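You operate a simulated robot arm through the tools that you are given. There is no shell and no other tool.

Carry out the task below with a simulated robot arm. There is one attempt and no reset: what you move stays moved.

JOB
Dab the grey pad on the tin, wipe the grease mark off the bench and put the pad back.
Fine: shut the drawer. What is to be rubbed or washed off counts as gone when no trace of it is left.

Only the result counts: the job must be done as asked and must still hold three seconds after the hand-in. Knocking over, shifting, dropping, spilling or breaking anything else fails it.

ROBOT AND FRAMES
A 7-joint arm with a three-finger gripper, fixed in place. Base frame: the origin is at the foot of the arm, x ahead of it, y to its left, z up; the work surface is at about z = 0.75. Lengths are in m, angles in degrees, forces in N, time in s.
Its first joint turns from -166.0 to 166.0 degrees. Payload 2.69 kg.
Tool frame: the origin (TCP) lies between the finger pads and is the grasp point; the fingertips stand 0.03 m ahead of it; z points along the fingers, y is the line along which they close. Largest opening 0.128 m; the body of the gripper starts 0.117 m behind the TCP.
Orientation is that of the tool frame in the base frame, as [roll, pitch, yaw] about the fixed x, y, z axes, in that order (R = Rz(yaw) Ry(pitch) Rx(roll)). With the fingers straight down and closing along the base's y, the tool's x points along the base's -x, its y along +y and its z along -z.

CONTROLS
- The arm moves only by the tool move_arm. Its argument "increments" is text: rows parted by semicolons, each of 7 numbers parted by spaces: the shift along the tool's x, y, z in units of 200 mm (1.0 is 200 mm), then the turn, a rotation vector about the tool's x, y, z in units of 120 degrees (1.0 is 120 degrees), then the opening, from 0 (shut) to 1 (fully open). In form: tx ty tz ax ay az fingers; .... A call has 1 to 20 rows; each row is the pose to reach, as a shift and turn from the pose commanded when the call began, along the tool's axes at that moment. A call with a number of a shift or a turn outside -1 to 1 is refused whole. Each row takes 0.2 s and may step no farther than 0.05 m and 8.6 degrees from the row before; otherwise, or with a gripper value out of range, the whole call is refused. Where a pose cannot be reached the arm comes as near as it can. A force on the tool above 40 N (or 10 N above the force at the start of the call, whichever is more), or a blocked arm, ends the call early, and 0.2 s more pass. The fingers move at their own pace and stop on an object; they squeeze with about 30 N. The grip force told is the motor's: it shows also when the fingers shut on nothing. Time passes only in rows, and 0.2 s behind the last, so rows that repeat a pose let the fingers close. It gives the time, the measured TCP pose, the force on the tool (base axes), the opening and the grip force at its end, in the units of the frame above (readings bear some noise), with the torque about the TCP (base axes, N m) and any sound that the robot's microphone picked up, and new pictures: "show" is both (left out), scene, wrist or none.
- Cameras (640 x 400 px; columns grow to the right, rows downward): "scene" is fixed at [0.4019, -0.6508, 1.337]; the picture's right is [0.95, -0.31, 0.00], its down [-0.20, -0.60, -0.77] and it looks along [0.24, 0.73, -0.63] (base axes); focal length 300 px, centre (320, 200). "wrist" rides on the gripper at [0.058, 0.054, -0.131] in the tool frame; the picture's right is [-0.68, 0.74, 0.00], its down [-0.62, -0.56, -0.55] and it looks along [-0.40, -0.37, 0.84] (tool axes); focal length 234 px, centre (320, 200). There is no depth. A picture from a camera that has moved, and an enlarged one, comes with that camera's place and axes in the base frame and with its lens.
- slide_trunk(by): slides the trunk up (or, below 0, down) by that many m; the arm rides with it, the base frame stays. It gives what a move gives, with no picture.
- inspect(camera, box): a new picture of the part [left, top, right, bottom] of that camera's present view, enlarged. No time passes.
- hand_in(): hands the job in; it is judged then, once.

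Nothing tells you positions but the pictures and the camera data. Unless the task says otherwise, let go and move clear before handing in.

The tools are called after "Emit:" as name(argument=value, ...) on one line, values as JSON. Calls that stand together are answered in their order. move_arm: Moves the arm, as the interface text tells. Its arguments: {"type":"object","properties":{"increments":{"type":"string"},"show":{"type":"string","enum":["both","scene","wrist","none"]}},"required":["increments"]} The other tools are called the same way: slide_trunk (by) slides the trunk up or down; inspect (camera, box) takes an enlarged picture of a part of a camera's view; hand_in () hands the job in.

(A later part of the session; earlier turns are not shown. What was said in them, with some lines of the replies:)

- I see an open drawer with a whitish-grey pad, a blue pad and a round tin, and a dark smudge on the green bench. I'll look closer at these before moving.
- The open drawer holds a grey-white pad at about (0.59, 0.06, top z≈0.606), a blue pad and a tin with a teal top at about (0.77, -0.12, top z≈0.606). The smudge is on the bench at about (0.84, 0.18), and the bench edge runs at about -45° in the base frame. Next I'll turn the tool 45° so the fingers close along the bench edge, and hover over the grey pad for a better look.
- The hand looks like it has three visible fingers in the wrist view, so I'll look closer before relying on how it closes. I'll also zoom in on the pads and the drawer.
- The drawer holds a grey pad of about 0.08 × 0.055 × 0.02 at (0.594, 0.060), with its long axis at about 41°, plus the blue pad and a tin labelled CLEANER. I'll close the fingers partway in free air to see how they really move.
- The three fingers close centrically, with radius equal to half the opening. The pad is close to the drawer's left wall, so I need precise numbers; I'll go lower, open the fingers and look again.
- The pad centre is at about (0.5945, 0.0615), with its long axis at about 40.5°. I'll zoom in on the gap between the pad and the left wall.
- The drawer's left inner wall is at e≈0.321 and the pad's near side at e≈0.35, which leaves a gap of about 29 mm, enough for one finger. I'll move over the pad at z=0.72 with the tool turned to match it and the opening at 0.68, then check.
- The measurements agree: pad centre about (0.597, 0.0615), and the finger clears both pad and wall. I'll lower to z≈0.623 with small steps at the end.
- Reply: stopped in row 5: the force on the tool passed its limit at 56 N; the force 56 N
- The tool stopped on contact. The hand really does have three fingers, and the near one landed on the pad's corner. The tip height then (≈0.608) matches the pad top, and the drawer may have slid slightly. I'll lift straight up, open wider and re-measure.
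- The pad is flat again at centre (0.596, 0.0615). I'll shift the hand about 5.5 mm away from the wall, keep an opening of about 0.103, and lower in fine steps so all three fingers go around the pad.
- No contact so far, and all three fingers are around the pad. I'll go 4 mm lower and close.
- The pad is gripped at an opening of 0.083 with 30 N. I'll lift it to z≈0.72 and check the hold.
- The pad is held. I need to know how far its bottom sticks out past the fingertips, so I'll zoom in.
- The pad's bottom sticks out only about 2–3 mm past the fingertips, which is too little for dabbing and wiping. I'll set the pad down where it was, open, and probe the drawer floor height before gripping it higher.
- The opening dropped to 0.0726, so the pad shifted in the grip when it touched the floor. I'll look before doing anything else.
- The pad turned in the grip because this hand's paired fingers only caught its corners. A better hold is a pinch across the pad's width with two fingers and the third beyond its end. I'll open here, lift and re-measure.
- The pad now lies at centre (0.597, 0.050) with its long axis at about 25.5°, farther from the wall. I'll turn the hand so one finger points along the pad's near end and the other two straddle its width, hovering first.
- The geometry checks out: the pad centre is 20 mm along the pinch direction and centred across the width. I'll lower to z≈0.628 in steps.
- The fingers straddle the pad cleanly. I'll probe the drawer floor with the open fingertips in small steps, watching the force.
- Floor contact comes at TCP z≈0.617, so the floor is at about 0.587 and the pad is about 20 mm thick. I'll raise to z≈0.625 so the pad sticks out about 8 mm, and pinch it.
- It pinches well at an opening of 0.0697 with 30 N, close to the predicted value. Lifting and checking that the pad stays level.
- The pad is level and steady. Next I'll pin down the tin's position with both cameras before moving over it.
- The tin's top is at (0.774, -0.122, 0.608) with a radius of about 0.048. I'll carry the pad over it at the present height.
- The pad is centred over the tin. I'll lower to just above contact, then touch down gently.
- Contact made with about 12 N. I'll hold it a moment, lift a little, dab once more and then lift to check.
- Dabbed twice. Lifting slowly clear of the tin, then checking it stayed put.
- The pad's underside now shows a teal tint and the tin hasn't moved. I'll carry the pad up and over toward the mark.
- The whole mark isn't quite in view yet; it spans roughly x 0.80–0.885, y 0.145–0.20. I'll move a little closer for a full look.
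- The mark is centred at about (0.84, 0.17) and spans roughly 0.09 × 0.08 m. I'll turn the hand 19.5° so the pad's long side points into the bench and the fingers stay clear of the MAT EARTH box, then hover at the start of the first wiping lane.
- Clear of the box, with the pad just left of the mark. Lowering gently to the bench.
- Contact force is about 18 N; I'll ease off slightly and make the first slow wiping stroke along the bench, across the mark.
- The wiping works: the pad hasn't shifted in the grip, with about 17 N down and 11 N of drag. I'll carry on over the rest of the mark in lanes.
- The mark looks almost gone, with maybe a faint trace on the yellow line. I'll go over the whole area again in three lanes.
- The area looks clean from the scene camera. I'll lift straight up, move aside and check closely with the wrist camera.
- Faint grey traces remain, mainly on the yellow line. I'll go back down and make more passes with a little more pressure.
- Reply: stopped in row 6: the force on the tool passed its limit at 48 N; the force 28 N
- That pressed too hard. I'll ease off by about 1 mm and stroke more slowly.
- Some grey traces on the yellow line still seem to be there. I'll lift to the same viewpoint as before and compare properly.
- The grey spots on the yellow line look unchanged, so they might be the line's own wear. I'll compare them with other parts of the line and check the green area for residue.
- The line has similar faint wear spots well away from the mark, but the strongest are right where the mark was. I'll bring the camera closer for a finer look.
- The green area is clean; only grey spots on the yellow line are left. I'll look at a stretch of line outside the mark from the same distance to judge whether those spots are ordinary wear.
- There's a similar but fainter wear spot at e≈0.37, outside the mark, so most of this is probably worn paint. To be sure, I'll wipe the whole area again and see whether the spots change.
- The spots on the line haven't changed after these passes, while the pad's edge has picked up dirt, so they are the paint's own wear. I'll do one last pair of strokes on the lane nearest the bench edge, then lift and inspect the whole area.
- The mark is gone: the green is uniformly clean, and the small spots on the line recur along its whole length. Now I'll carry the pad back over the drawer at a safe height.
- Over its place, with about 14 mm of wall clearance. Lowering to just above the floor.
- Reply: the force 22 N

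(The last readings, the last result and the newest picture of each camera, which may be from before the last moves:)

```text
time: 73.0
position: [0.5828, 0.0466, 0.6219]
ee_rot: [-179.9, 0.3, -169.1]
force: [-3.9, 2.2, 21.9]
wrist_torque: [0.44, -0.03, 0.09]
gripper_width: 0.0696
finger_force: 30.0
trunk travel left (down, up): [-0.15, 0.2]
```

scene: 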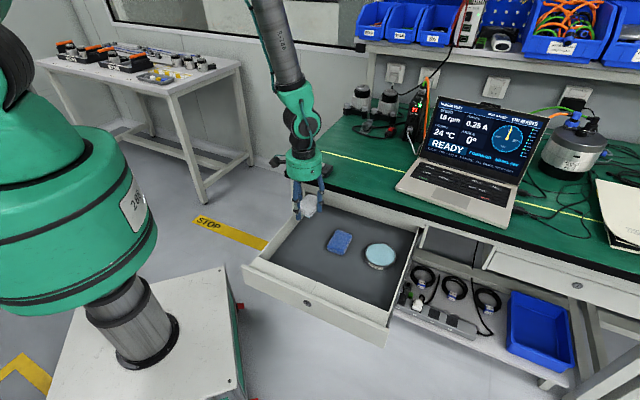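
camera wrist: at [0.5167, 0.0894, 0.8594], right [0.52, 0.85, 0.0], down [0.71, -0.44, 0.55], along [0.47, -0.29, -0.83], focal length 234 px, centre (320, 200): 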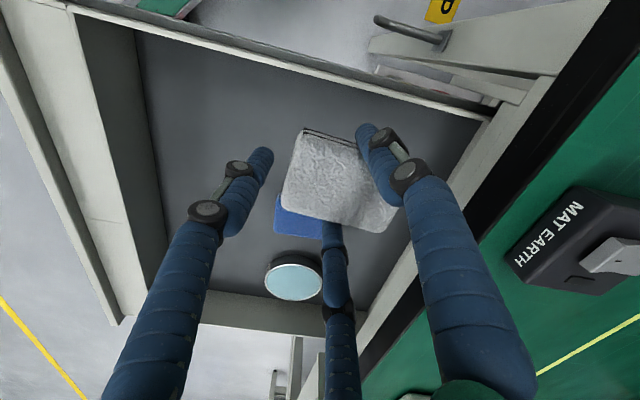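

The pad is on the floor. Easing off, opening a little, then lifting straight out.

Emit:
move_arm(increments="0 0 -0.006 0 0 0 0.5; 0 0 -0.006 0 0 0 0.58; 0 0 -0.006 0 0 0 0.64; 0 0 -0.006 0 0 0 0.64; 0 0 -0.06 0 0 0 0.64; 0 0 -0.15 0 0 0 0.64; 0 0 -0.3 0 0 0 0.64; 0 0 -0.5 0 0 0 0.64; 0 0 -0.65 0 0 0 0.64")

Emit:
inspect(camera="scene", box=[260, 180, 400, 290])

Emit:
inspect(camera="wrist", box=[220, 30, 440, 230])

```text
time: 75.0
position: [0.5826, 0.0479, 0.7499]
ee_rot: [-179.9, 0.0, -169.0]
force: [-0.8, 0.2, -0.6]
wrist_torque: [0.01, -0.04, 0.0]
gripper_width: 0.0818
finger_force: 0.0
trunk travel left (down, up): [-0.15, 0.2]
camera wrist: at [0.5156, 0.0895, 0.8816], right [0.52, 0.85, 0.0], down [0.71, -0.44, 0.55], along [0.47, -0.29, -0.84], focal length 234 px, centre (320, 200)
```

scene: 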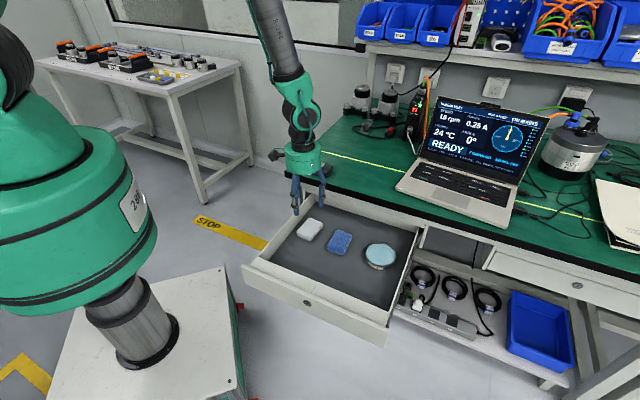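
wrist: 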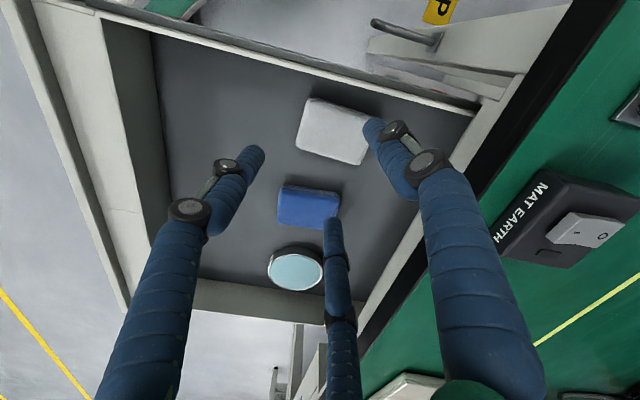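

```text
3.64 times, centred on (330, 235) of scene
camera zoom: at [0.4019, -0.6508, 1.337], right [0.95, -0.31, 0.0], down [-0.2, -0.6, -0.77], along [0.24, 0.73, -0.63], focal length 1091 px, centre (284, 73)
```

zoom: 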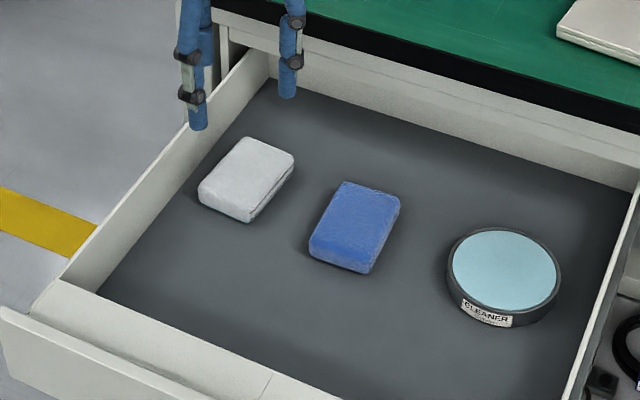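

```text
2.00 times, centred on (330, 130) of wrist
camera zoom: at [0.5156, 0.0895, 0.8816], right [0.52, 0.85, 0.0], down [0.71, -0.44, 0.55], along [0.47, -0.29, -0.84], focal length 468 px, centre (300, 340)
```

zoom: 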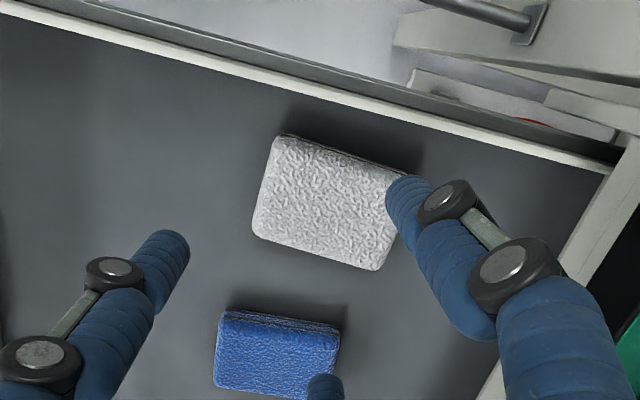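

The pad is back in its original place and orientation, and the blue pad and tin haven't moved. Next I'll shut the drawer: its front panel is at about n=0.20, z 0.585–0.653, e 0.30–0.73. I'll raise, close the fingers and go around in front of it.

Emit:
move_arm(increments="0 0 -0.2 0 0 0 0.64; 0 0 -0.4 0 0 0 0.5; 0 0 -0.6 0 0 0 0.3; 0.1258 -0.1848 -0.6 0 0 0 0.1; 0.2516 -0.3696 -0.6 0 0 0 0; 0.3774 -0.5544 -0.6 0 0 0 0; 0.5032 -0.7392 -0.6 0 0 0 0; 0.629 -0.924 -0.6 0 0 0 0; 0.629 -0.924 -0.6 0 0 0 0")

Emit:
inspect(camera="scene", box=[335, 140, 395, 185])

```text
time: 77.0
position: [0.4943, -0.1599, 0.8724]
ee_rot: [-179.8, 0.3, -169.0]
force: [-0.4, 0.0, -0.8]
wrist_torque: [0.06, -0.02, -0.03]
gripper_width: 0.0019
finger_force: 29.9
trunk travel left (down, up): [-0.15, 0.2]
camera wrist: at [0.4275, -0.117, 1.0024], right [0.52, 0.85, 0.0], down [0.71, -0.44, 0.55], along [0.47, -0.29, -0.83], focal length 234 px, centre (320, 200)
```

scene: 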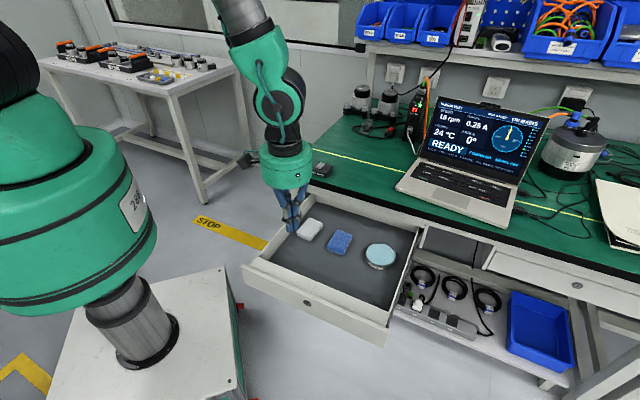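
wrist: 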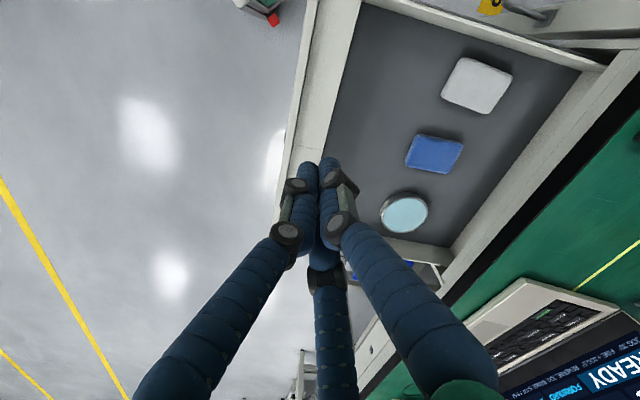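

```text
8.89 times, centred on (365, 162) of scene
camera zoom: at [0.4019, -0.6508, 1.337], right [0.95, -0.31, 0.0], down [-0.2, -0.6, -0.77], along [0.24, 0.73, -0.63], focal length 2667 px, centre (-80, 533)
```

zoom: 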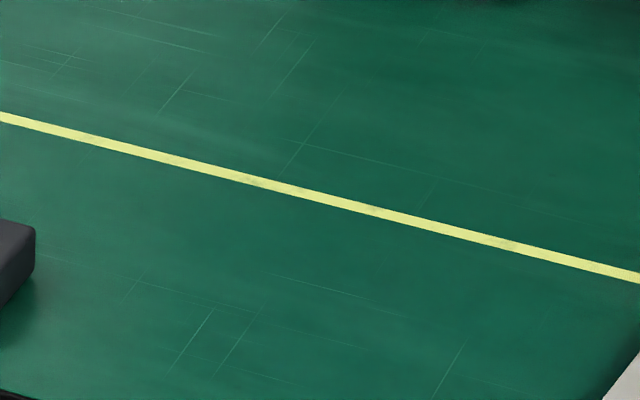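

The bench is clean and unobstructed in this view. Now I'll move in front of the drawer panel and tilt the closed fingers 30° toward it.

Emit:
move_arm(increments="0.1143 -0.157 0 -0.035 -0.0518 0 0; 0.2285 -0.314 0 -0.07 -0.1037 0 0; 0.3428 -0.471 0 -0.105 -0.1555 0 0; 0.457 -0.628 0 -0.1398 -0.2073 0 0; 0.457 -0.628 0 -0.1398 -0.2073 0 0")

```text
time: 78.2
position: [0.4296, -0.2989, 0.8714]
ee_rot: [162.2, 24.7, -172.9]
force: [-0.4, -0.1, -0.2]
wrist_torque: [0.03, -0.04, 0.04]
gripper_width: 0.0021
finger_force: 29.8
trunk travel left (down, up): [-0.15, 0.2]
camera wrist: at [0.3176, -0.302, 0.9751], right [0.43, 0.76, 0.49], down [0.5, -0.65, 0.57], along [0.75, 0.0, -0.66], focal length 234 px, centre (320, 200)
```

scene: 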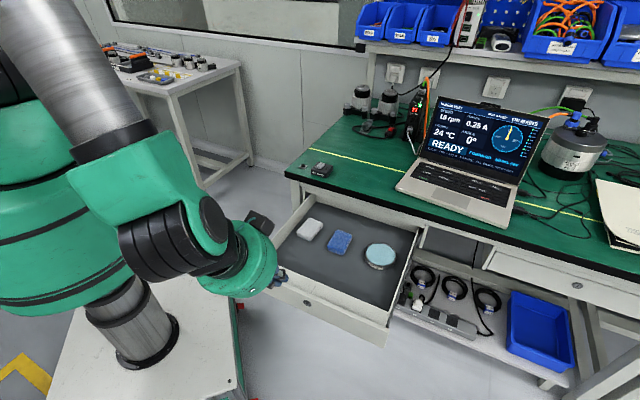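
wrist: 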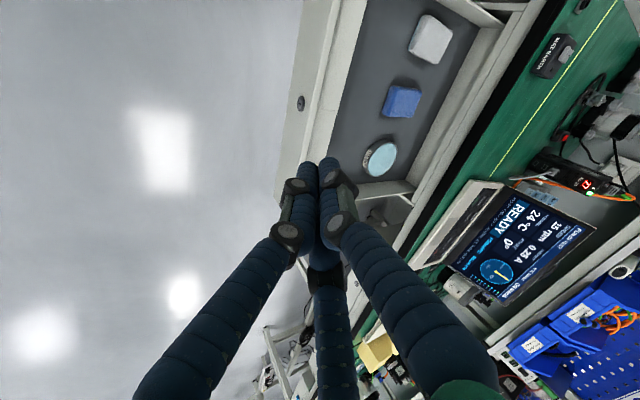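

The tilt is right: the fingers point down and toward the panel. Lowering to panel height while still clear in front of it.

Emit:
move_arm(increments="0.0921 -0.0612 0.1906 0 0 0 0; 0.1842 -0.1224 0.3813 0 0 0 0; 0.2763 -0.1836 0.5719 0 0 0 0; 0.3684 -0.2448 0.7626 0 0 0 0; 0.4605 -0.306 0.9532 0 0 0 0; 0.4605 -0.306 0.9532 0 0 0 0")

Emit:
inspect(camera="scene", box=[220, 220, 400, 370])

```text
time: 79.6
position: [0.4293, -0.3004, 0.6501]
ee_rot: [162.2, 24.5, -172.8]
force: [0.8, 0.5, -0.9]
wrist_torque: [0.05, 0.03, 0.0]
gripper_width: 0.0023
finger_force: 30.1
trunk travel left (down, up): [-0.15, 0.2]
camera wrist: at [0.3171, -0.3023, 0.7541], right [0.43, 0.76, 0.49], down [0.5, -0.65, 0.57], along [0.75, 0.0, -0.66], focal length 234 px, centre (320, 200)
```

scene: 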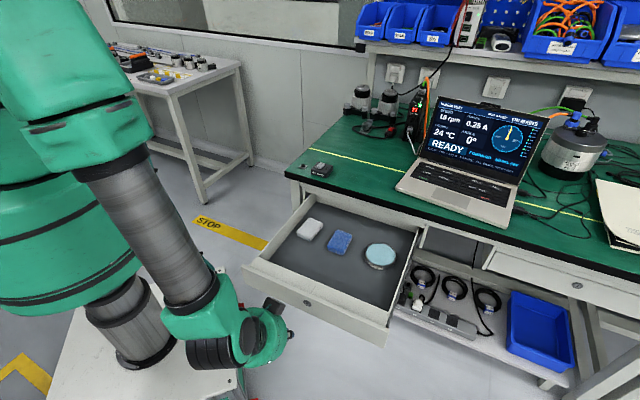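
wrist: 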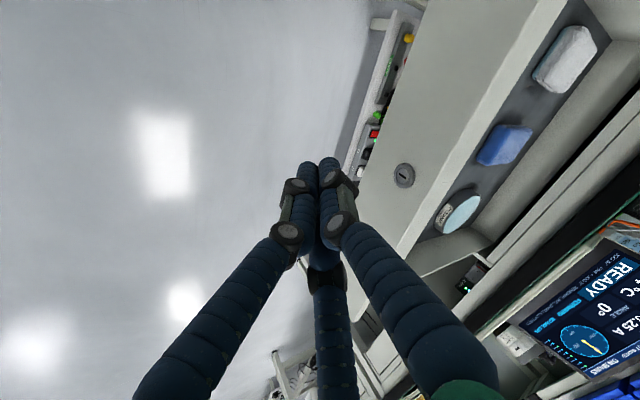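

```text
2.67 times, centred on (310, 295) of scene
camera zoom: at [0.4019, -0.6508, 1.337], right [0.95, -0.31, 0.0], down [-0.2, -0.6, -0.77], along [0.24, 0.73, -0.63], focal length 800 px, centre (347, -53)
```

zoom: 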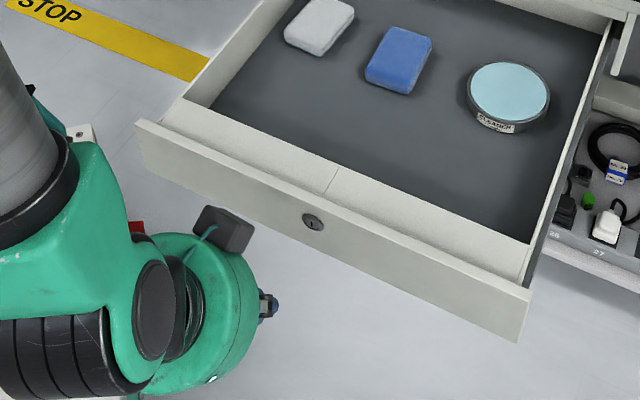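

The lock, at the panel's centre, is at (0.505, -0.226, 0.632), right in line with my fingertips. I'll advance slowly to contact and start pushing.

Emit:
move_arm(increments="-0.1075 0.0726 0.0753 0 0 0 0; -0.2151 0.1452 0.1505 0 0 0 0; -0.2509 0.1694 0.1756 0 0 0 0; -0.2868 0.1936 0.2007 0 0 0 0; -0.3226 0.2178 0.2258 0 0 0 0; -0.3585 0.2421 0.2509 0 0 0 0")

Emit:
inspect(camera="scene", box=[220, 200, 420, 370])

```text
time: 81.0
position: [0.4997, -0.2298, 0.6497]
ee_rot: [162.1, 24.6, -173.0]
force: [-0.8, -0.1, -0.4]
wrist_torque: [0.0, 0.01, 0.0]
gripper_width: 0.0019
finger_force: 30.0
trunk travel left (down, up): [-0.15, 0.2]
camera wrist: at [0.3879, -0.2315, 0.7545], right [0.43, 0.76, 0.49], down [0.5, -0.65, 0.57], along [0.75, 0.0, -0.66], focal length 234 px, centre (320, 200)
```

scene: 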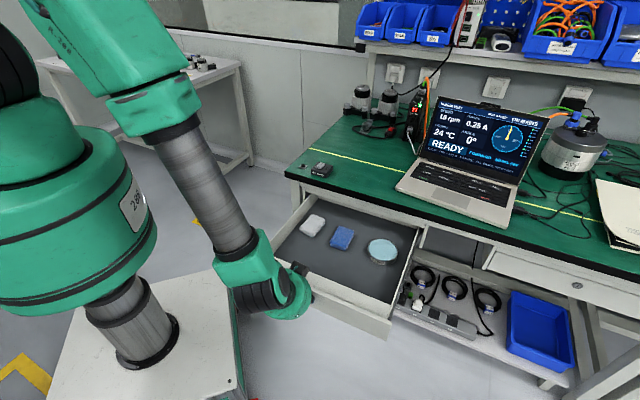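
wrist: 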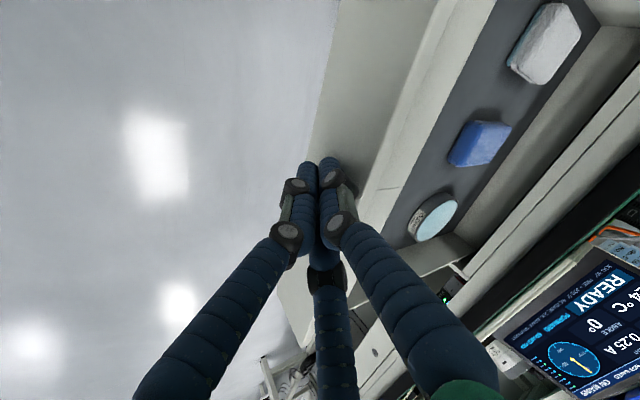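

```text
2.35 times, centred on (320, 285) of scene
camera zoom: at [0.4019, -0.6508, 1.337], right [0.95, -0.31, 0.0], down [-0.2, -0.6, -0.77], along [0.24, 0.73, -0.63], focal length 706 px, centre (320, 0)
```

zoom: 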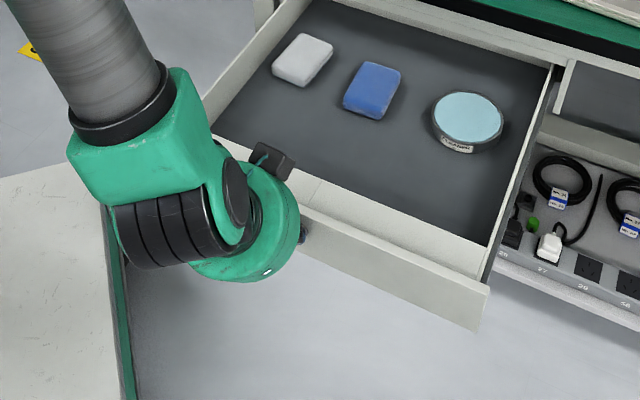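

The drawer has started to slide with almost no resistance, and its contents stay in place. I'll keep pushing slowly.

Emit:
move_arm(increments="-0.0597 0.0403 0.0418 0 0 0 0; -0.1194 0.0806 0.0836 0 0 0 0; -0.1791 0.1209 0.1254 0 0 0 0; -0.2388 0.1612 0.1672 0 0 0 0; -0.2985 0.2015 0.209 0 0 0 0; -0.3582 0.2418 0.2508 0 0 0 0; -0.4179 0.2821 0.2926 0 0 0 0; -0.4776 0.3224 0.3344 0 0 0 0; -0.5373 0.3627 0.3762 0 0 0 0; -0.597 0.403 0.418 0 0 0 0")

Emit:
inspect(camera="scene", box=[250, 150, 450, 320])

```text
time: 83.2
position: [0.6183, -0.1107, 0.65]
ee_rot: [162.3, 24.7, -172.9]
force: [-0.3, 0.7, 0.8]
wrist_torque: [0.04, -0.04, 0.0]
gripper_width: 0.002
finger_force: 30.2
trunk travel left (down, up): [-0.15, 0.2]
camera wrist: at [0.506, -0.1131, 0.7547], right [0.43, 0.76, 0.49], down [0.5, -0.65, 0.57], along [0.75, 0.0, -0.66], focal length 234 px, centre (320, 200)
```

scene: 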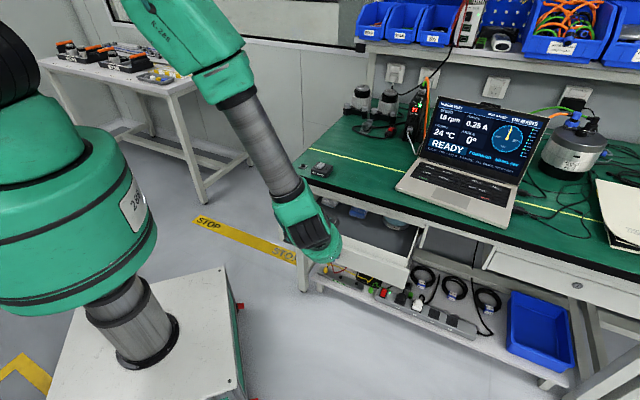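
wrist: 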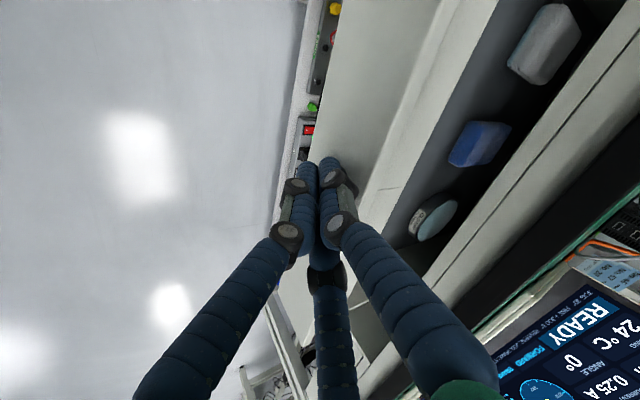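

```text
2.35 times, centred on (350, 235) of scene
camera zoom: at [0.4019, -0.6508, 1.337], right [0.95, -0.31, 0.0], down [-0.2, -0.6, -0.77], along [0.24, 0.73, -0.63], focal length 706 px, centre (249, 118)
```

zoom: 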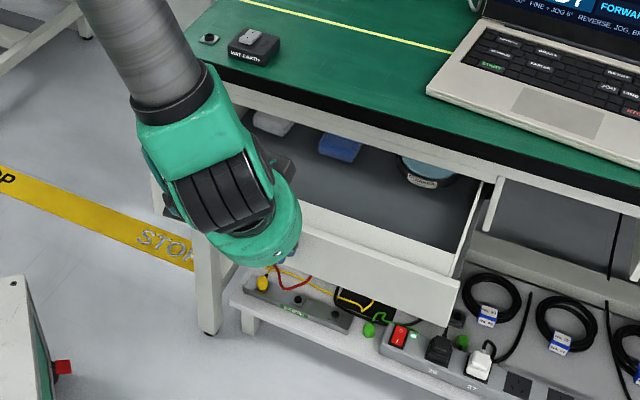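

The drawer is about half shut and the contents are steady. I'll continue with gentle steps.

Emit:
move_arm(increments="-0.0597 0.0403 0.0418 0 0 0 0; -0.1194 0.0806 0.0836 0 0 0 0; -0.1791 0.1209 0.1254 0 0 0 0; -0.2388 0.1612 0.1672 0 0 0 0; -0.2985 0.2015 0.209 0 0 0 0; -0.3403 0.2297 0.2383 0 0 0 0; -0.3761 0.2539 0.2633 0 0 0 0")

Emit:
inspect(camera="scene", box=[270, 140, 470, 310])

```text
time: 84.8
position: [0.6913, -0.0368, 0.6505]
ee_rot: [162.1, 24.6, -172.9]
force: [0.1, 1.3, -0.1]
wrist_torque: [0.0, 0.02, 0.0]
gripper_width: 0.0023
finger_force: 30.4
trunk travel left (down, up): [-0.15, 0.2]
camera wrist: at [0.58, -0.0385, 0.7543], right [0.43, 0.76, 0.49], down [0.5, -0.65, 0.57], along [0.75, 0.0, -0.66], focal length 234 px, centre (320, 200)
```

scene: 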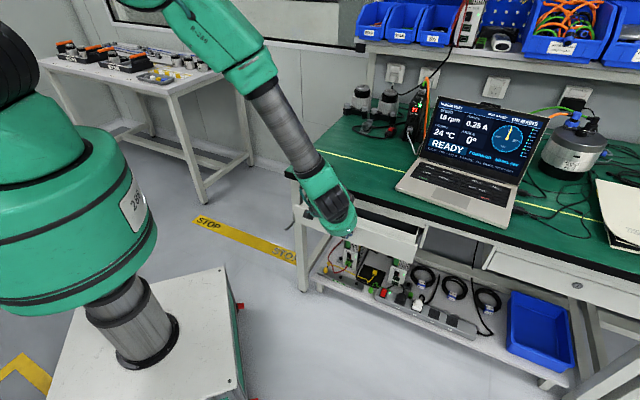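
wrist: 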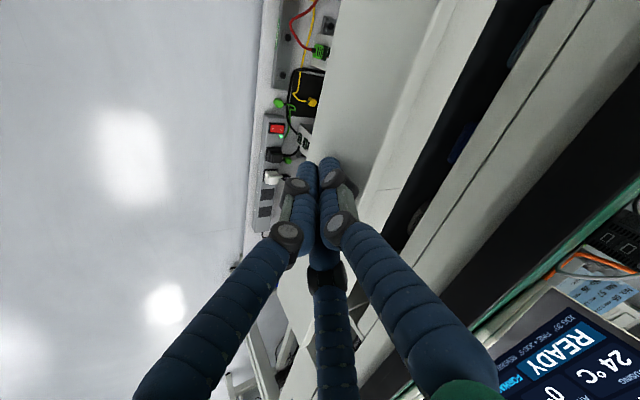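

```text
2.35 times, centred on (370, 225) of scene
camera zoom: at [0.4019, -0.6508, 1.337], right [0.95, -0.31, 0.0], down [-0.2, -0.6, -0.77], along [0.24, 0.73, -0.63], focal length 706 px, centre (202, 141)
```

zoom: 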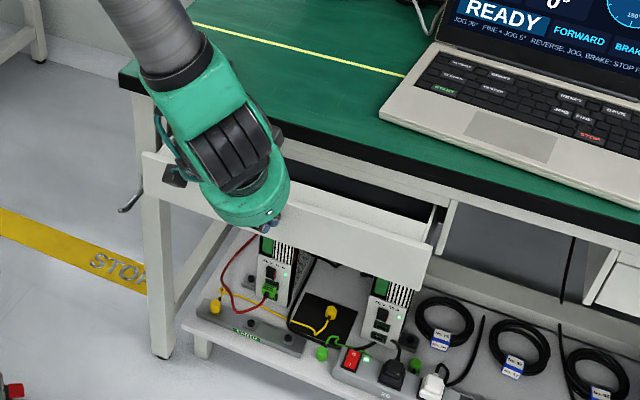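

The panel is about 5–6 cm from closed. I'll finish in 1 cm steps, watching the force.

Emit:
move_arm(increments="-0.0358 0.0242 0.0251 0 0 0 0; -0.0717 0.0484 0.0502 0 0 0 0; -0.1075 0.0726 0.0753 0 0 0 0; -0.1434 0.0968 0.1003 0 0 0 0")

Emit:
inspect(camera="scene", box=[290, 150, 450, 290])

```text
time: 85.8
position: [0.7198, -0.0079, 0.6498]
ee_rot: [162.2, 24.6, -172.9]
force: [-0.3, 0.0, -0.5]
wrist_torque: [0.01, 0.02, 0.01]
gripper_width: 0.0022
finger_force: 30.0
trunk travel left (down, up): [-0.15, 0.2]
camera wrist: at [0.6079, -0.0104, 0.7541], right [0.43, 0.76, 0.49], down [0.5, -0.65, 0.57], along [0.75, 0.0, -0.66], focal length 234 px, centre (320, 200)
```

scene: 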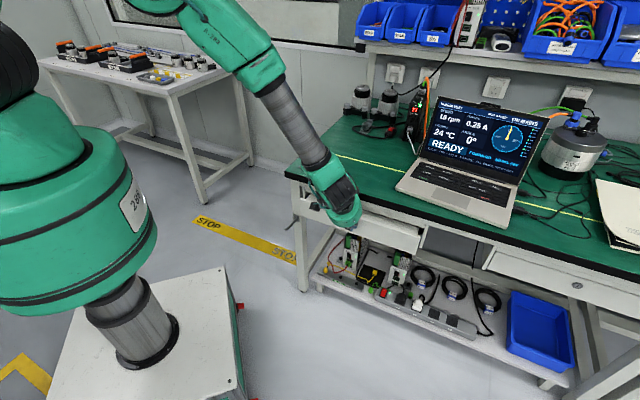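
wrist: 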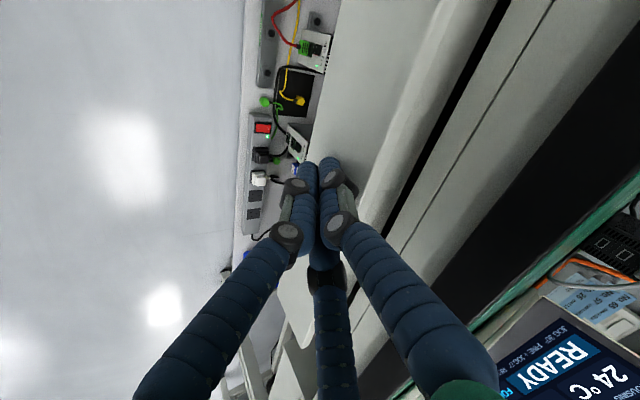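

```text
2.86 times, centred on (370, 220) of scene
camera zoom: at [0.4019, -0.6508, 1.337], right [0.95, -0.31, 0.0], down [-0.2, -0.6, -0.77], along [0.24, 0.73, -0.63], focal length 857 px, centre (177, 143)
```

zoom: 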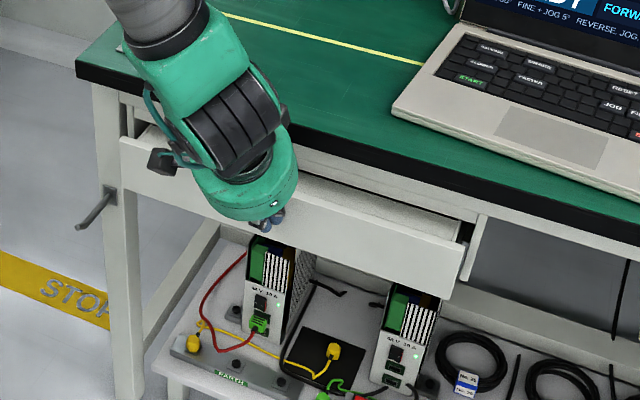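

Emit:
move_arm(increments="-0.0179 0.0121 0.0125 0 0 0 0; -0.0358 0.0242 0.0251 0 0 0 0; -0.0538 0.0363 0.0376 0 0 0 0")

Emit:
inspect(camera="wrist", box=[280, 0, 540, 200])

Emit:
inspect(camera="scene", box=[310, 180, 430, 270])

```text
time: 86.6
position: [0.731, 0.0021, 0.6503]
ee_rot: [162.2, 24.7, -172.8]
force: [0.6, 0.1, 0.7]
wrist_torque: [-0.02, 0.04, -0.05]
gripper_width: 0.0021
finger_force: 30.7
trunk travel left (down, up): [-0.15, 0.2]
camera wrist: at [0.6188, -0.0004, 0.7542], right [0.43, 0.76, 0.49], down [0.5, -0.65, 0.57], along [0.75, 0.0, -0.66], focal length 234 px, centre (320, 200)
```

scene: 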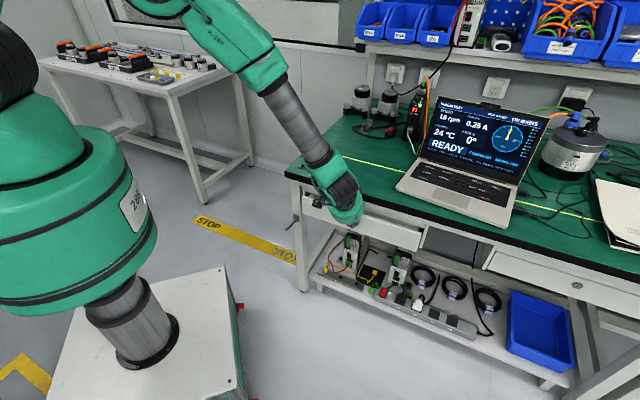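
wrist: 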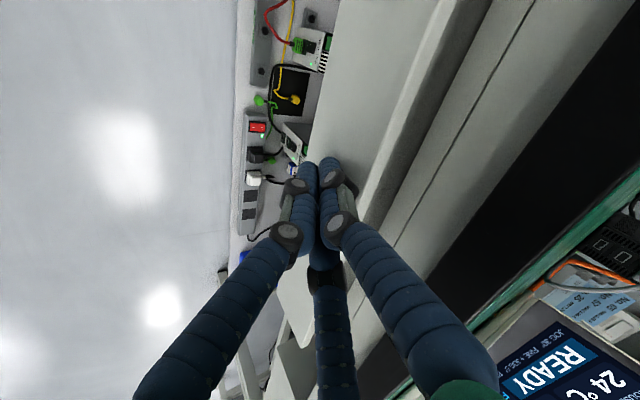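

```text
2.00 times, centred on (410, 100) of wrist
camera zoom: at [0.6188, -0.0004, 0.7542], right [0.43, 0.76, 0.49], down [0.5, -0.65, 0.57], along [0.75, 0.0, -0.66], focal length 468 px, centre (140, 400)
```

zoom: 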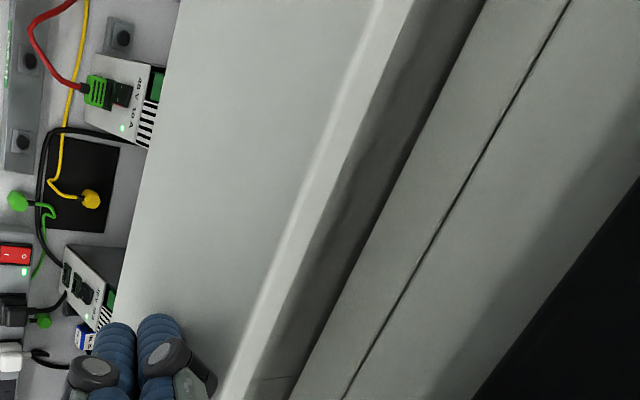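

```text
4.44 times, centred on (370, 225) of scene
camera zoom: at [0.4019, -0.6508, 1.337], right [0.95, -0.31, 0.0], down [-0.2, -0.6, -0.77], along [0.24, 0.73, -0.63], focal length 1334 px, centre (98, 89)
```

zoom: 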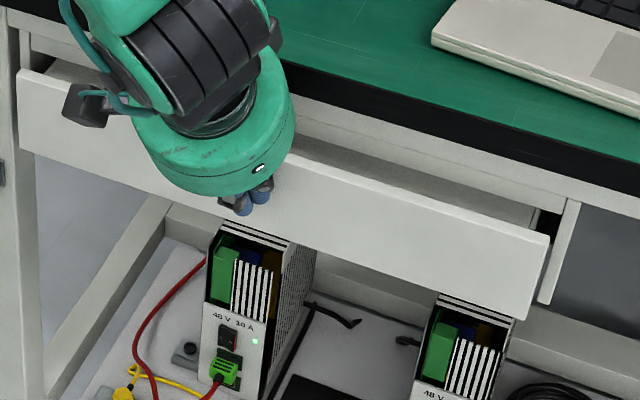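

There's still a gap of about 2–3 cm behind the panel. Continuing in 5 mm steps until it stops.

Emit:
move_arm(increments="-0.0179 0.0121 0.0125 0 0 0 0; -0.0358 0.0242 0.0251 0 0 0 0; -0.0538 0.0363 0.0376 0 0 0 0", show="scene")

Emit:
inspect(camera="wrist", box=[280, 0, 540, 200])

Emit:
inspect(camera="scene", box=[310, 180, 430, 270])

```text
time: 87.4
position: [0.7404, 0.0113, 0.6504]
ee_rot: [162.2, 24.6, -172.9]
force: [0.0, -0.6, -0.3]
wrist_torque: [0.01, -0.01, -0.01]
gripper_width: 0.0021
finger_force: 30.1
trunk travel left (down, up): [-0.15, 0.2]
```

scene: 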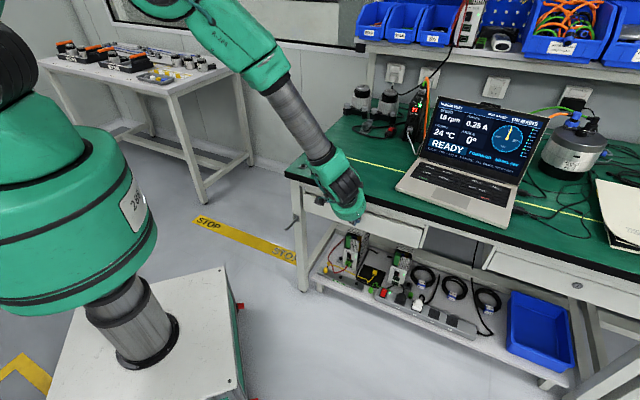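

```text
2.00 times, centred on (410, 100) of wrist
camera zoom: at [0.6293, 0.0105, 0.7541], right [0.43, 0.76, 0.49], down [0.5, -0.65, 0.57], along [0.75, 0.0, -0.66], focal length 468 px, centre (140, 400)
```

zoom: 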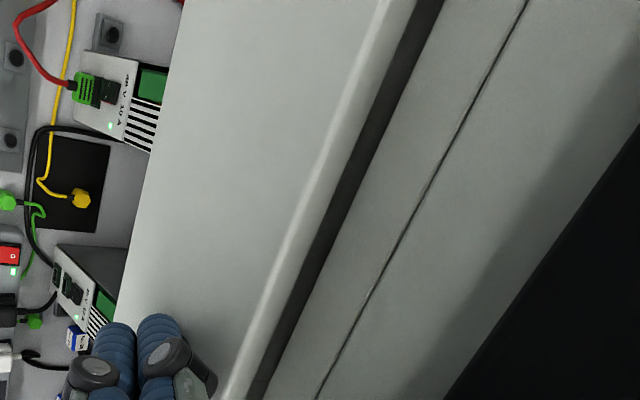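

```text
4.44 times, centred on (370, 225) of scene
camera zoom: at [0.4019, -0.6508, 1.337], right [0.95, -0.31, 0.0], down [-0.2, -0.6, -0.77], along [0.24, 0.73, -0.63], focal length 1334 px, centre (98, 89)
```

zoom: 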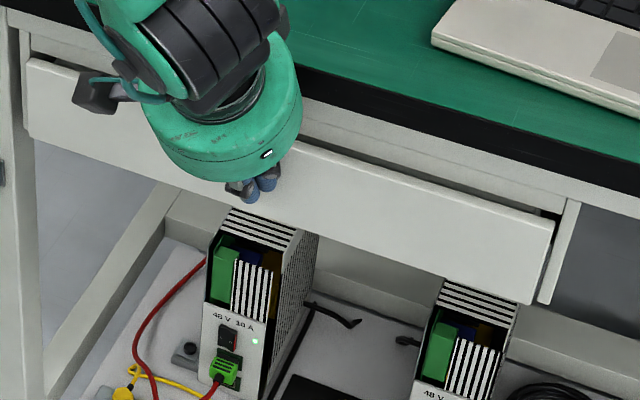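

About 1 cm left. Small 3 mm steps now until it seats.

Emit:
move_arm(increments="-0.0108 0.0073 0.0075 0 0 0 0; -0.0215 0.0145 0.0151 0 0 0 0; -0.0323 0.0218 0.0226 0 0 0 0", show="none")

Emit:
inspect(camera="wrist", box=[280, 0, 540, 200])

Emit:
inspect(camera="scene", box=[310, 180, 430, 270])

```text
time: 88.2
position: [0.7465, 0.0191, 0.6495]
ee_rot: [162.2, 24.6, -172.9]
force: [0.1, 0.7, -0.2]
wrist_torque: [-0.03, -0.02, 0.0]
gripper_width: 0.0021
finger_force: 29.9
trunk travel left (down, up): [-0.15, 0.2]
```

```text
2.00 times, centred on (410, 100) of wrist
camera zoom: at [0.6356, 0.0166, 0.7543], right [0.43, 0.76, 0.49], down [0.5, -0.65, 0.57], along [0.75, 0.0, -0.66], focal length 468 px, centre (140, 400)
```

zoom: 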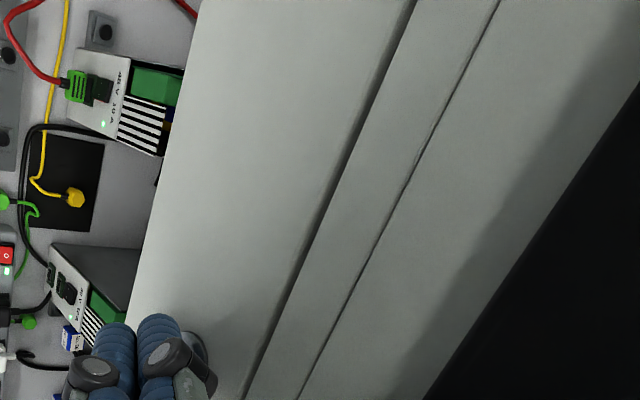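

```text
4.44 times, centred on (370, 225) of scene
camera zoom: at [0.4019, -0.6508, 1.337], right [0.95, -0.31, 0.0], down [-0.2, -0.6, -0.77], along [0.24, 0.73, -0.63], focal length 1334 px, centre (98, 89)
```

zoom: 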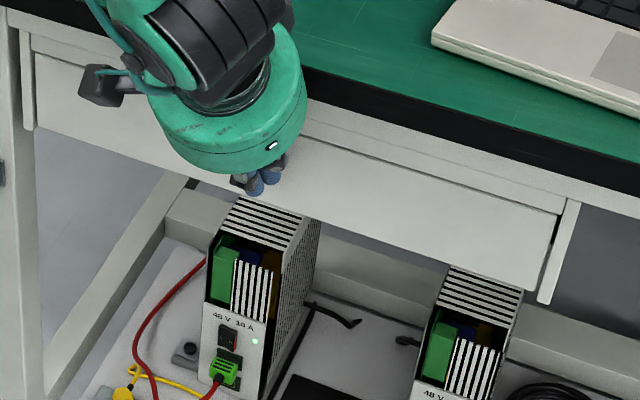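

The panel now looks flush with the frame. I'll press a little further in 2 mm steps to confirm it's fully seated.

Emit:
move_arm(increments="-0.0072 0.0048 0.005 0 0 0 0; -0.0143 0.0097 0.01 0 0 0 0; -0.0215 0.0145 0.0151 0 0 0 0", show="none")

Emit:
inspect(camera="scene", box=[310, 180, 430, 270])

```text
time: 89.0
position: [0.7506, 0.0241, 0.6511]
ee_rot: [162.2, 24.6, -172.9]
force: [0.5, 0.5, 0.3]
wrist_torque: [0.01, 0.0, 0.0]
gripper_width: 0.002
finger_force: 29.7
trunk travel left (down, up): [-0.15, 0.2]
```

```text
4.44 times, centred on (370, 225) of scene
camera zoom: at [0.4019, -0.6508, 1.337], right [0.95, -0.31, 0.0], down [-0.2, -0.6, -0.77], along [0.24, 0.73, -0.63], focal length 1334 px, centre (98, 89)
```

zoom: 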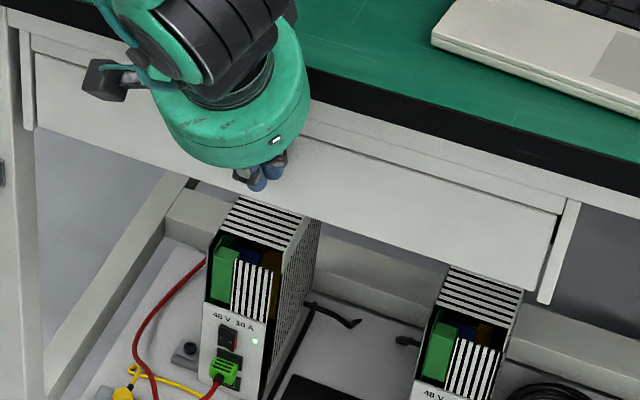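

Emit:
move_arm(increments="-0.0072 0.0048 0.005 0 0 0 0; -0.0143 0.0097 0.01 0 0 0 0; -0.0179 0.0121 0.0125 0 0 0 0", show="none")

Emit:
inspect(camera="scene", box=[310, 180, 430, 270])

Emit:
inspect(camera="wrist", box=[260, 60, 460, 240])

```text
time: 90.0
position: [0.7537, 0.0257, 0.6504]
ee_rot: [162.2, 24.5, -173.0]
force: [-6.5, -8.1, 1.4]
wrist_torque: [-0.18, -0.01, 0.09]
gripper_width: 0.0022
finger_force: 30.2
trunk travel left (down, up): [-0.15, 0.2]
stopped in row 3: the force on the tool passed its limit at 41 N (the readings are from after the stop); the commanded pose is now the measured one
```

```text
4.44 times, centred on (370, 225) of scene
camera zoom: at [0.4019, -0.6508, 1.337], right [0.95, -0.31, 0.0], down [-0.2, -0.6, -0.77], along [0.24, 0.73, -0.63], focal length 1334 px, centre (98, 89)
```

zoom: 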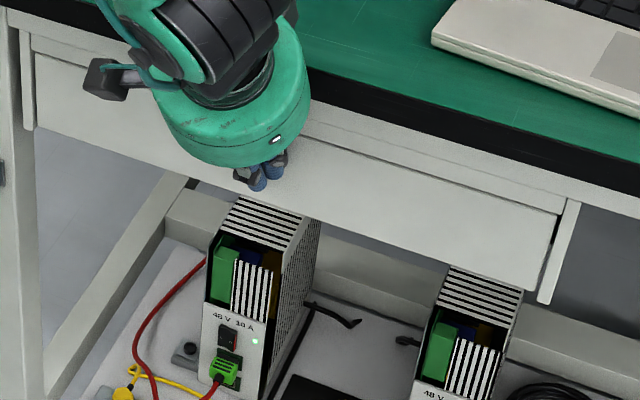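

```text
2.22 times, centred on (360, 150) of wrist
camera zoom: at [0.6412, 0.0231, 0.7529], right [0.43, 0.76, 0.48], down [0.5, -0.65, 0.57], along [0.75, -0.01, -0.66], focal length 520 px, centre (231, 311)
```

zoom: 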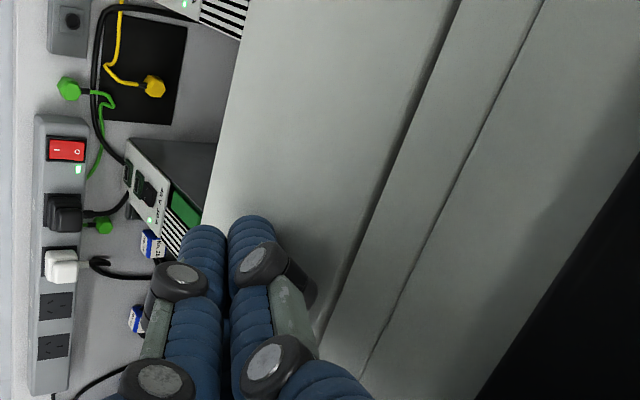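

The panel has stopped solidly, with over 40 N of resistance, so the drawer is fully shut. I'll back away from it first, then raise the arm.

Emit:
move_arm(increments="0.0358 -0.0242 -0.0251 0 0 0 0; 0.1075 -0.0726 -0.0753 0 0 0 0; 0.2151 -0.1452 -0.1505 0 0 0 0; 0.3226 -0.2178 -0.2258 0 0 0 0; 0.4301 -0.2905 -0.301 0 0 0 0; 0.3466 -0.235 -0.474 0 0 0 0; 0.2631 -0.1795 -0.647 0 0 0 0; 0.1796 -0.124 -0.82 0 0 0 0; 0.0961 -0.0685 -0.993 0 0 0 0; 0.0961 -0.0685 -0.993 0 0 0 0")

Emit:
inspect(camera="scene", box=[270, 130, 470, 290])

```text
time: 92.2
position: [0.6685, -0.0583, 0.8107]
ee_rot: [162.3, 24.5, -173.0]
force: [-1.3, 0.3, 0.2]
wrist_torque: [-0.02, 0.01, -0.03]
gripper_width: 0.0019
finger_force: 30.4
trunk travel left (down, up): [-0.15, 0.2]
camera wrist: at [0.5576, -0.0612, 0.9148], right [0.43, 0.76, 0.49], down [0.5, -0.65, 0.57], along [0.75, -0.01, -0.66], focal length 234 px, centre (320, 200)
```

scene: 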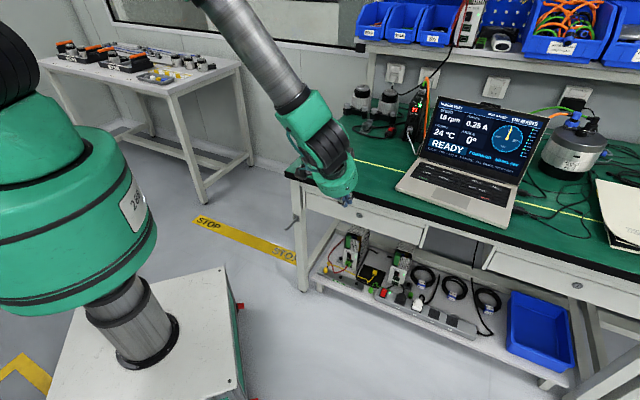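
wrist: 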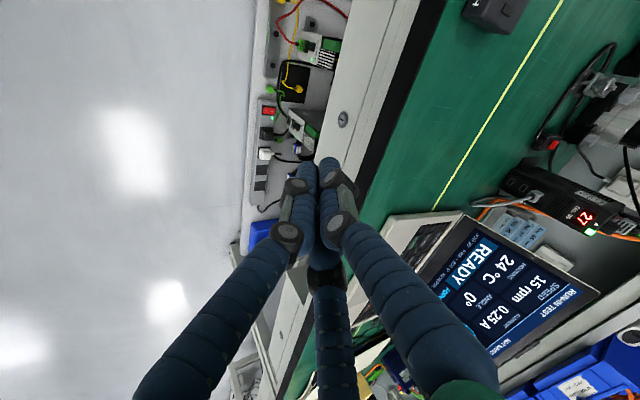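

```text
2.50 times, centred on (370, 210) of scene
camera zoom: at [0.4019, -0.6508, 1.337], right [0.95, -0.31, 0.0], down [-0.2, -0.6, -0.77], along [0.24, 0.73, -0.63], focal length 750 px, centre (195, 175)
```

zoom: 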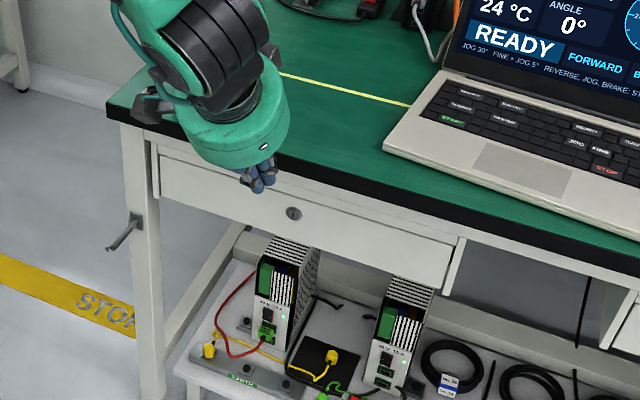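

The drawer is shut and flush with the frame. I'll raise the arm well clear and do a final check of the bench and surroundings.

Emit:
move_arm(increments="-0.08 0.053 -0.1735 0 0 0 0; -0.179 0.119 -0.387 0 0 0 0.2; -0.278 0.185 -0.6 0 0 0 0.4; -0.377 0.25 -0.81 0 0 0 0.5; -0.377 0.25 -0.81 0 0 0 0.5")

Emit:
inspect(camera="scene", box=[280, 120, 440, 240])

Emit:
inspect(camera="wrist", box=[340, 0, 540, 180])

```text
time: 93.4
position: [0.6675, -0.0622, 0.997]
ee_rot: [162.2, 24.4, -173.1]
force: [0.0, 0.9, 1.4]
wrist_torque: [-0.06, 0.01, -0.02]
gripper_width: 0.064
finger_force: 0.1
trunk travel left (down, up): [-0.15, 0.2]
camera wrist: at [0.556, -0.064, 1.1008], right [0.43, 0.76, 0.49], down [0.5, -0.65, 0.57], along [0.75, -0.01, -0.66], focal length 234 px, centre (320, 200)
```

scene: 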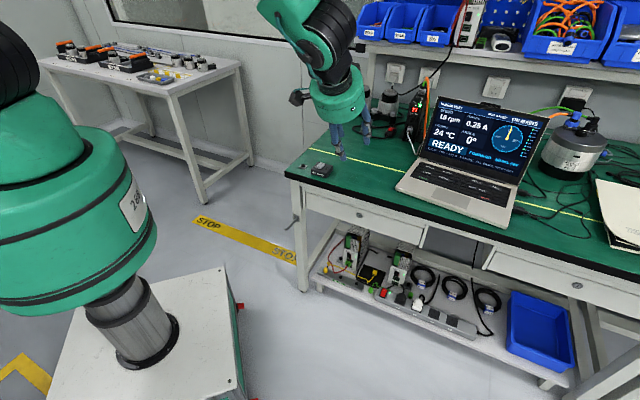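
wrist: 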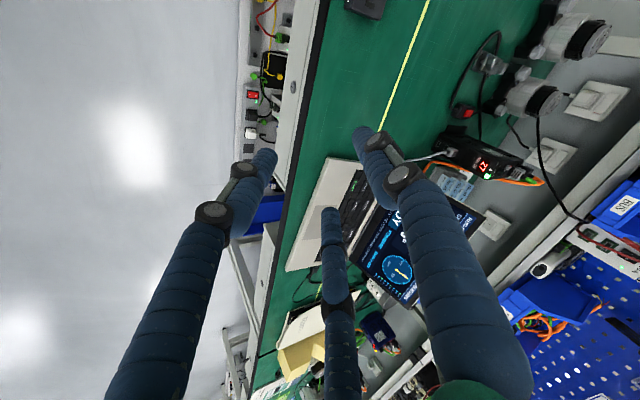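

```text
3.33 times, centred on (360, 180) of scene
camera zoom: at [0.4019, -0.6508, 1.337], right [0.95, -0.31, 0.0], down [-0.2, -0.6, -0.77], along [0.24, 0.73, -0.63], focal length 1000 px, centre (187, 267)
```

zoom: 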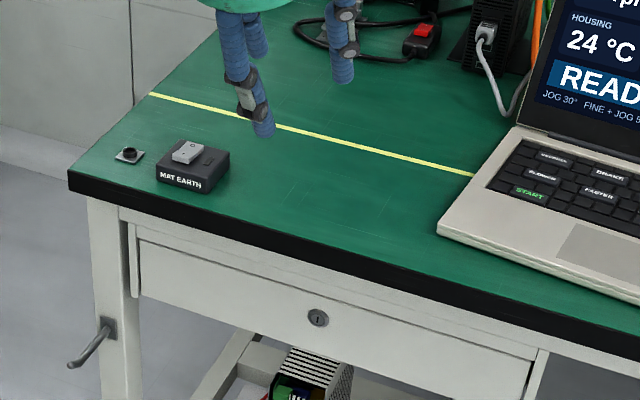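

```text
2.22 times, centred on (440, 90) of wrist
camera zoom: at [0.556, -0.064, 1.1008], right [0.43, 0.76, 0.49], down [0.5, -0.65, 0.57], along [0.75, -0.01, -0.66], focal length 520 px, centre (53, 444)
```

zoom: 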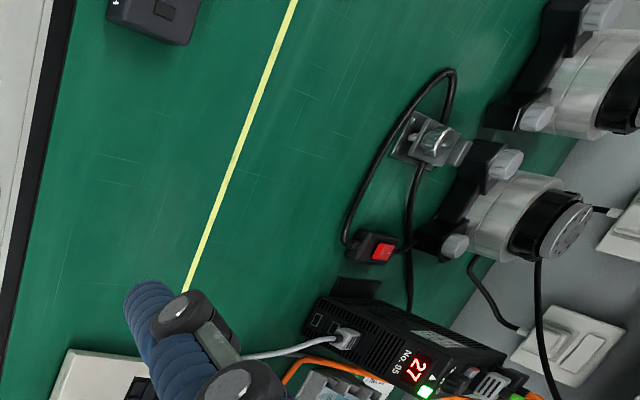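

The bench shows no trace of the grease mark and the drawer is shut flush. Before it closed, both pads and the tin were in their places inside, and nothing else on the bench has moved. The arm is empty and clear, so I'm handing in.

Emit:
hand_in()

```text
The job is handed in.
```

I dabbed the grey pad on the cleaner tin, wiped the grease mark off the bench, put the pad back in the drawer and shut the drawer. The job is handed in, but I haven't been told the verdict.

- **Grease mark:** the green surface looks clean in both cameras. A few faint grey spots remain on the yellow line. I took them for worn paint, because they didn't change with more wiping and similar spots show along the line away from the mark.
- **Grey pad:** it is back within a few millimetres of where it started, at about the same angle. My first grip twisted it, so I set it down and picked it up again before dabbing.
- **Drawer:** it is flush with the frame; I pushed until it stopped hard. The contents stayed steady for as long as I could see them, but I couldn't see inside for the last few centimetres.
- **Force stops:** the arm hit its force limit three times: once when a finger landed on the pad, once when I pressed too hard while wiping, and once when the drawer reached its stop. I saw nothing knocked over, shifted or damaged.
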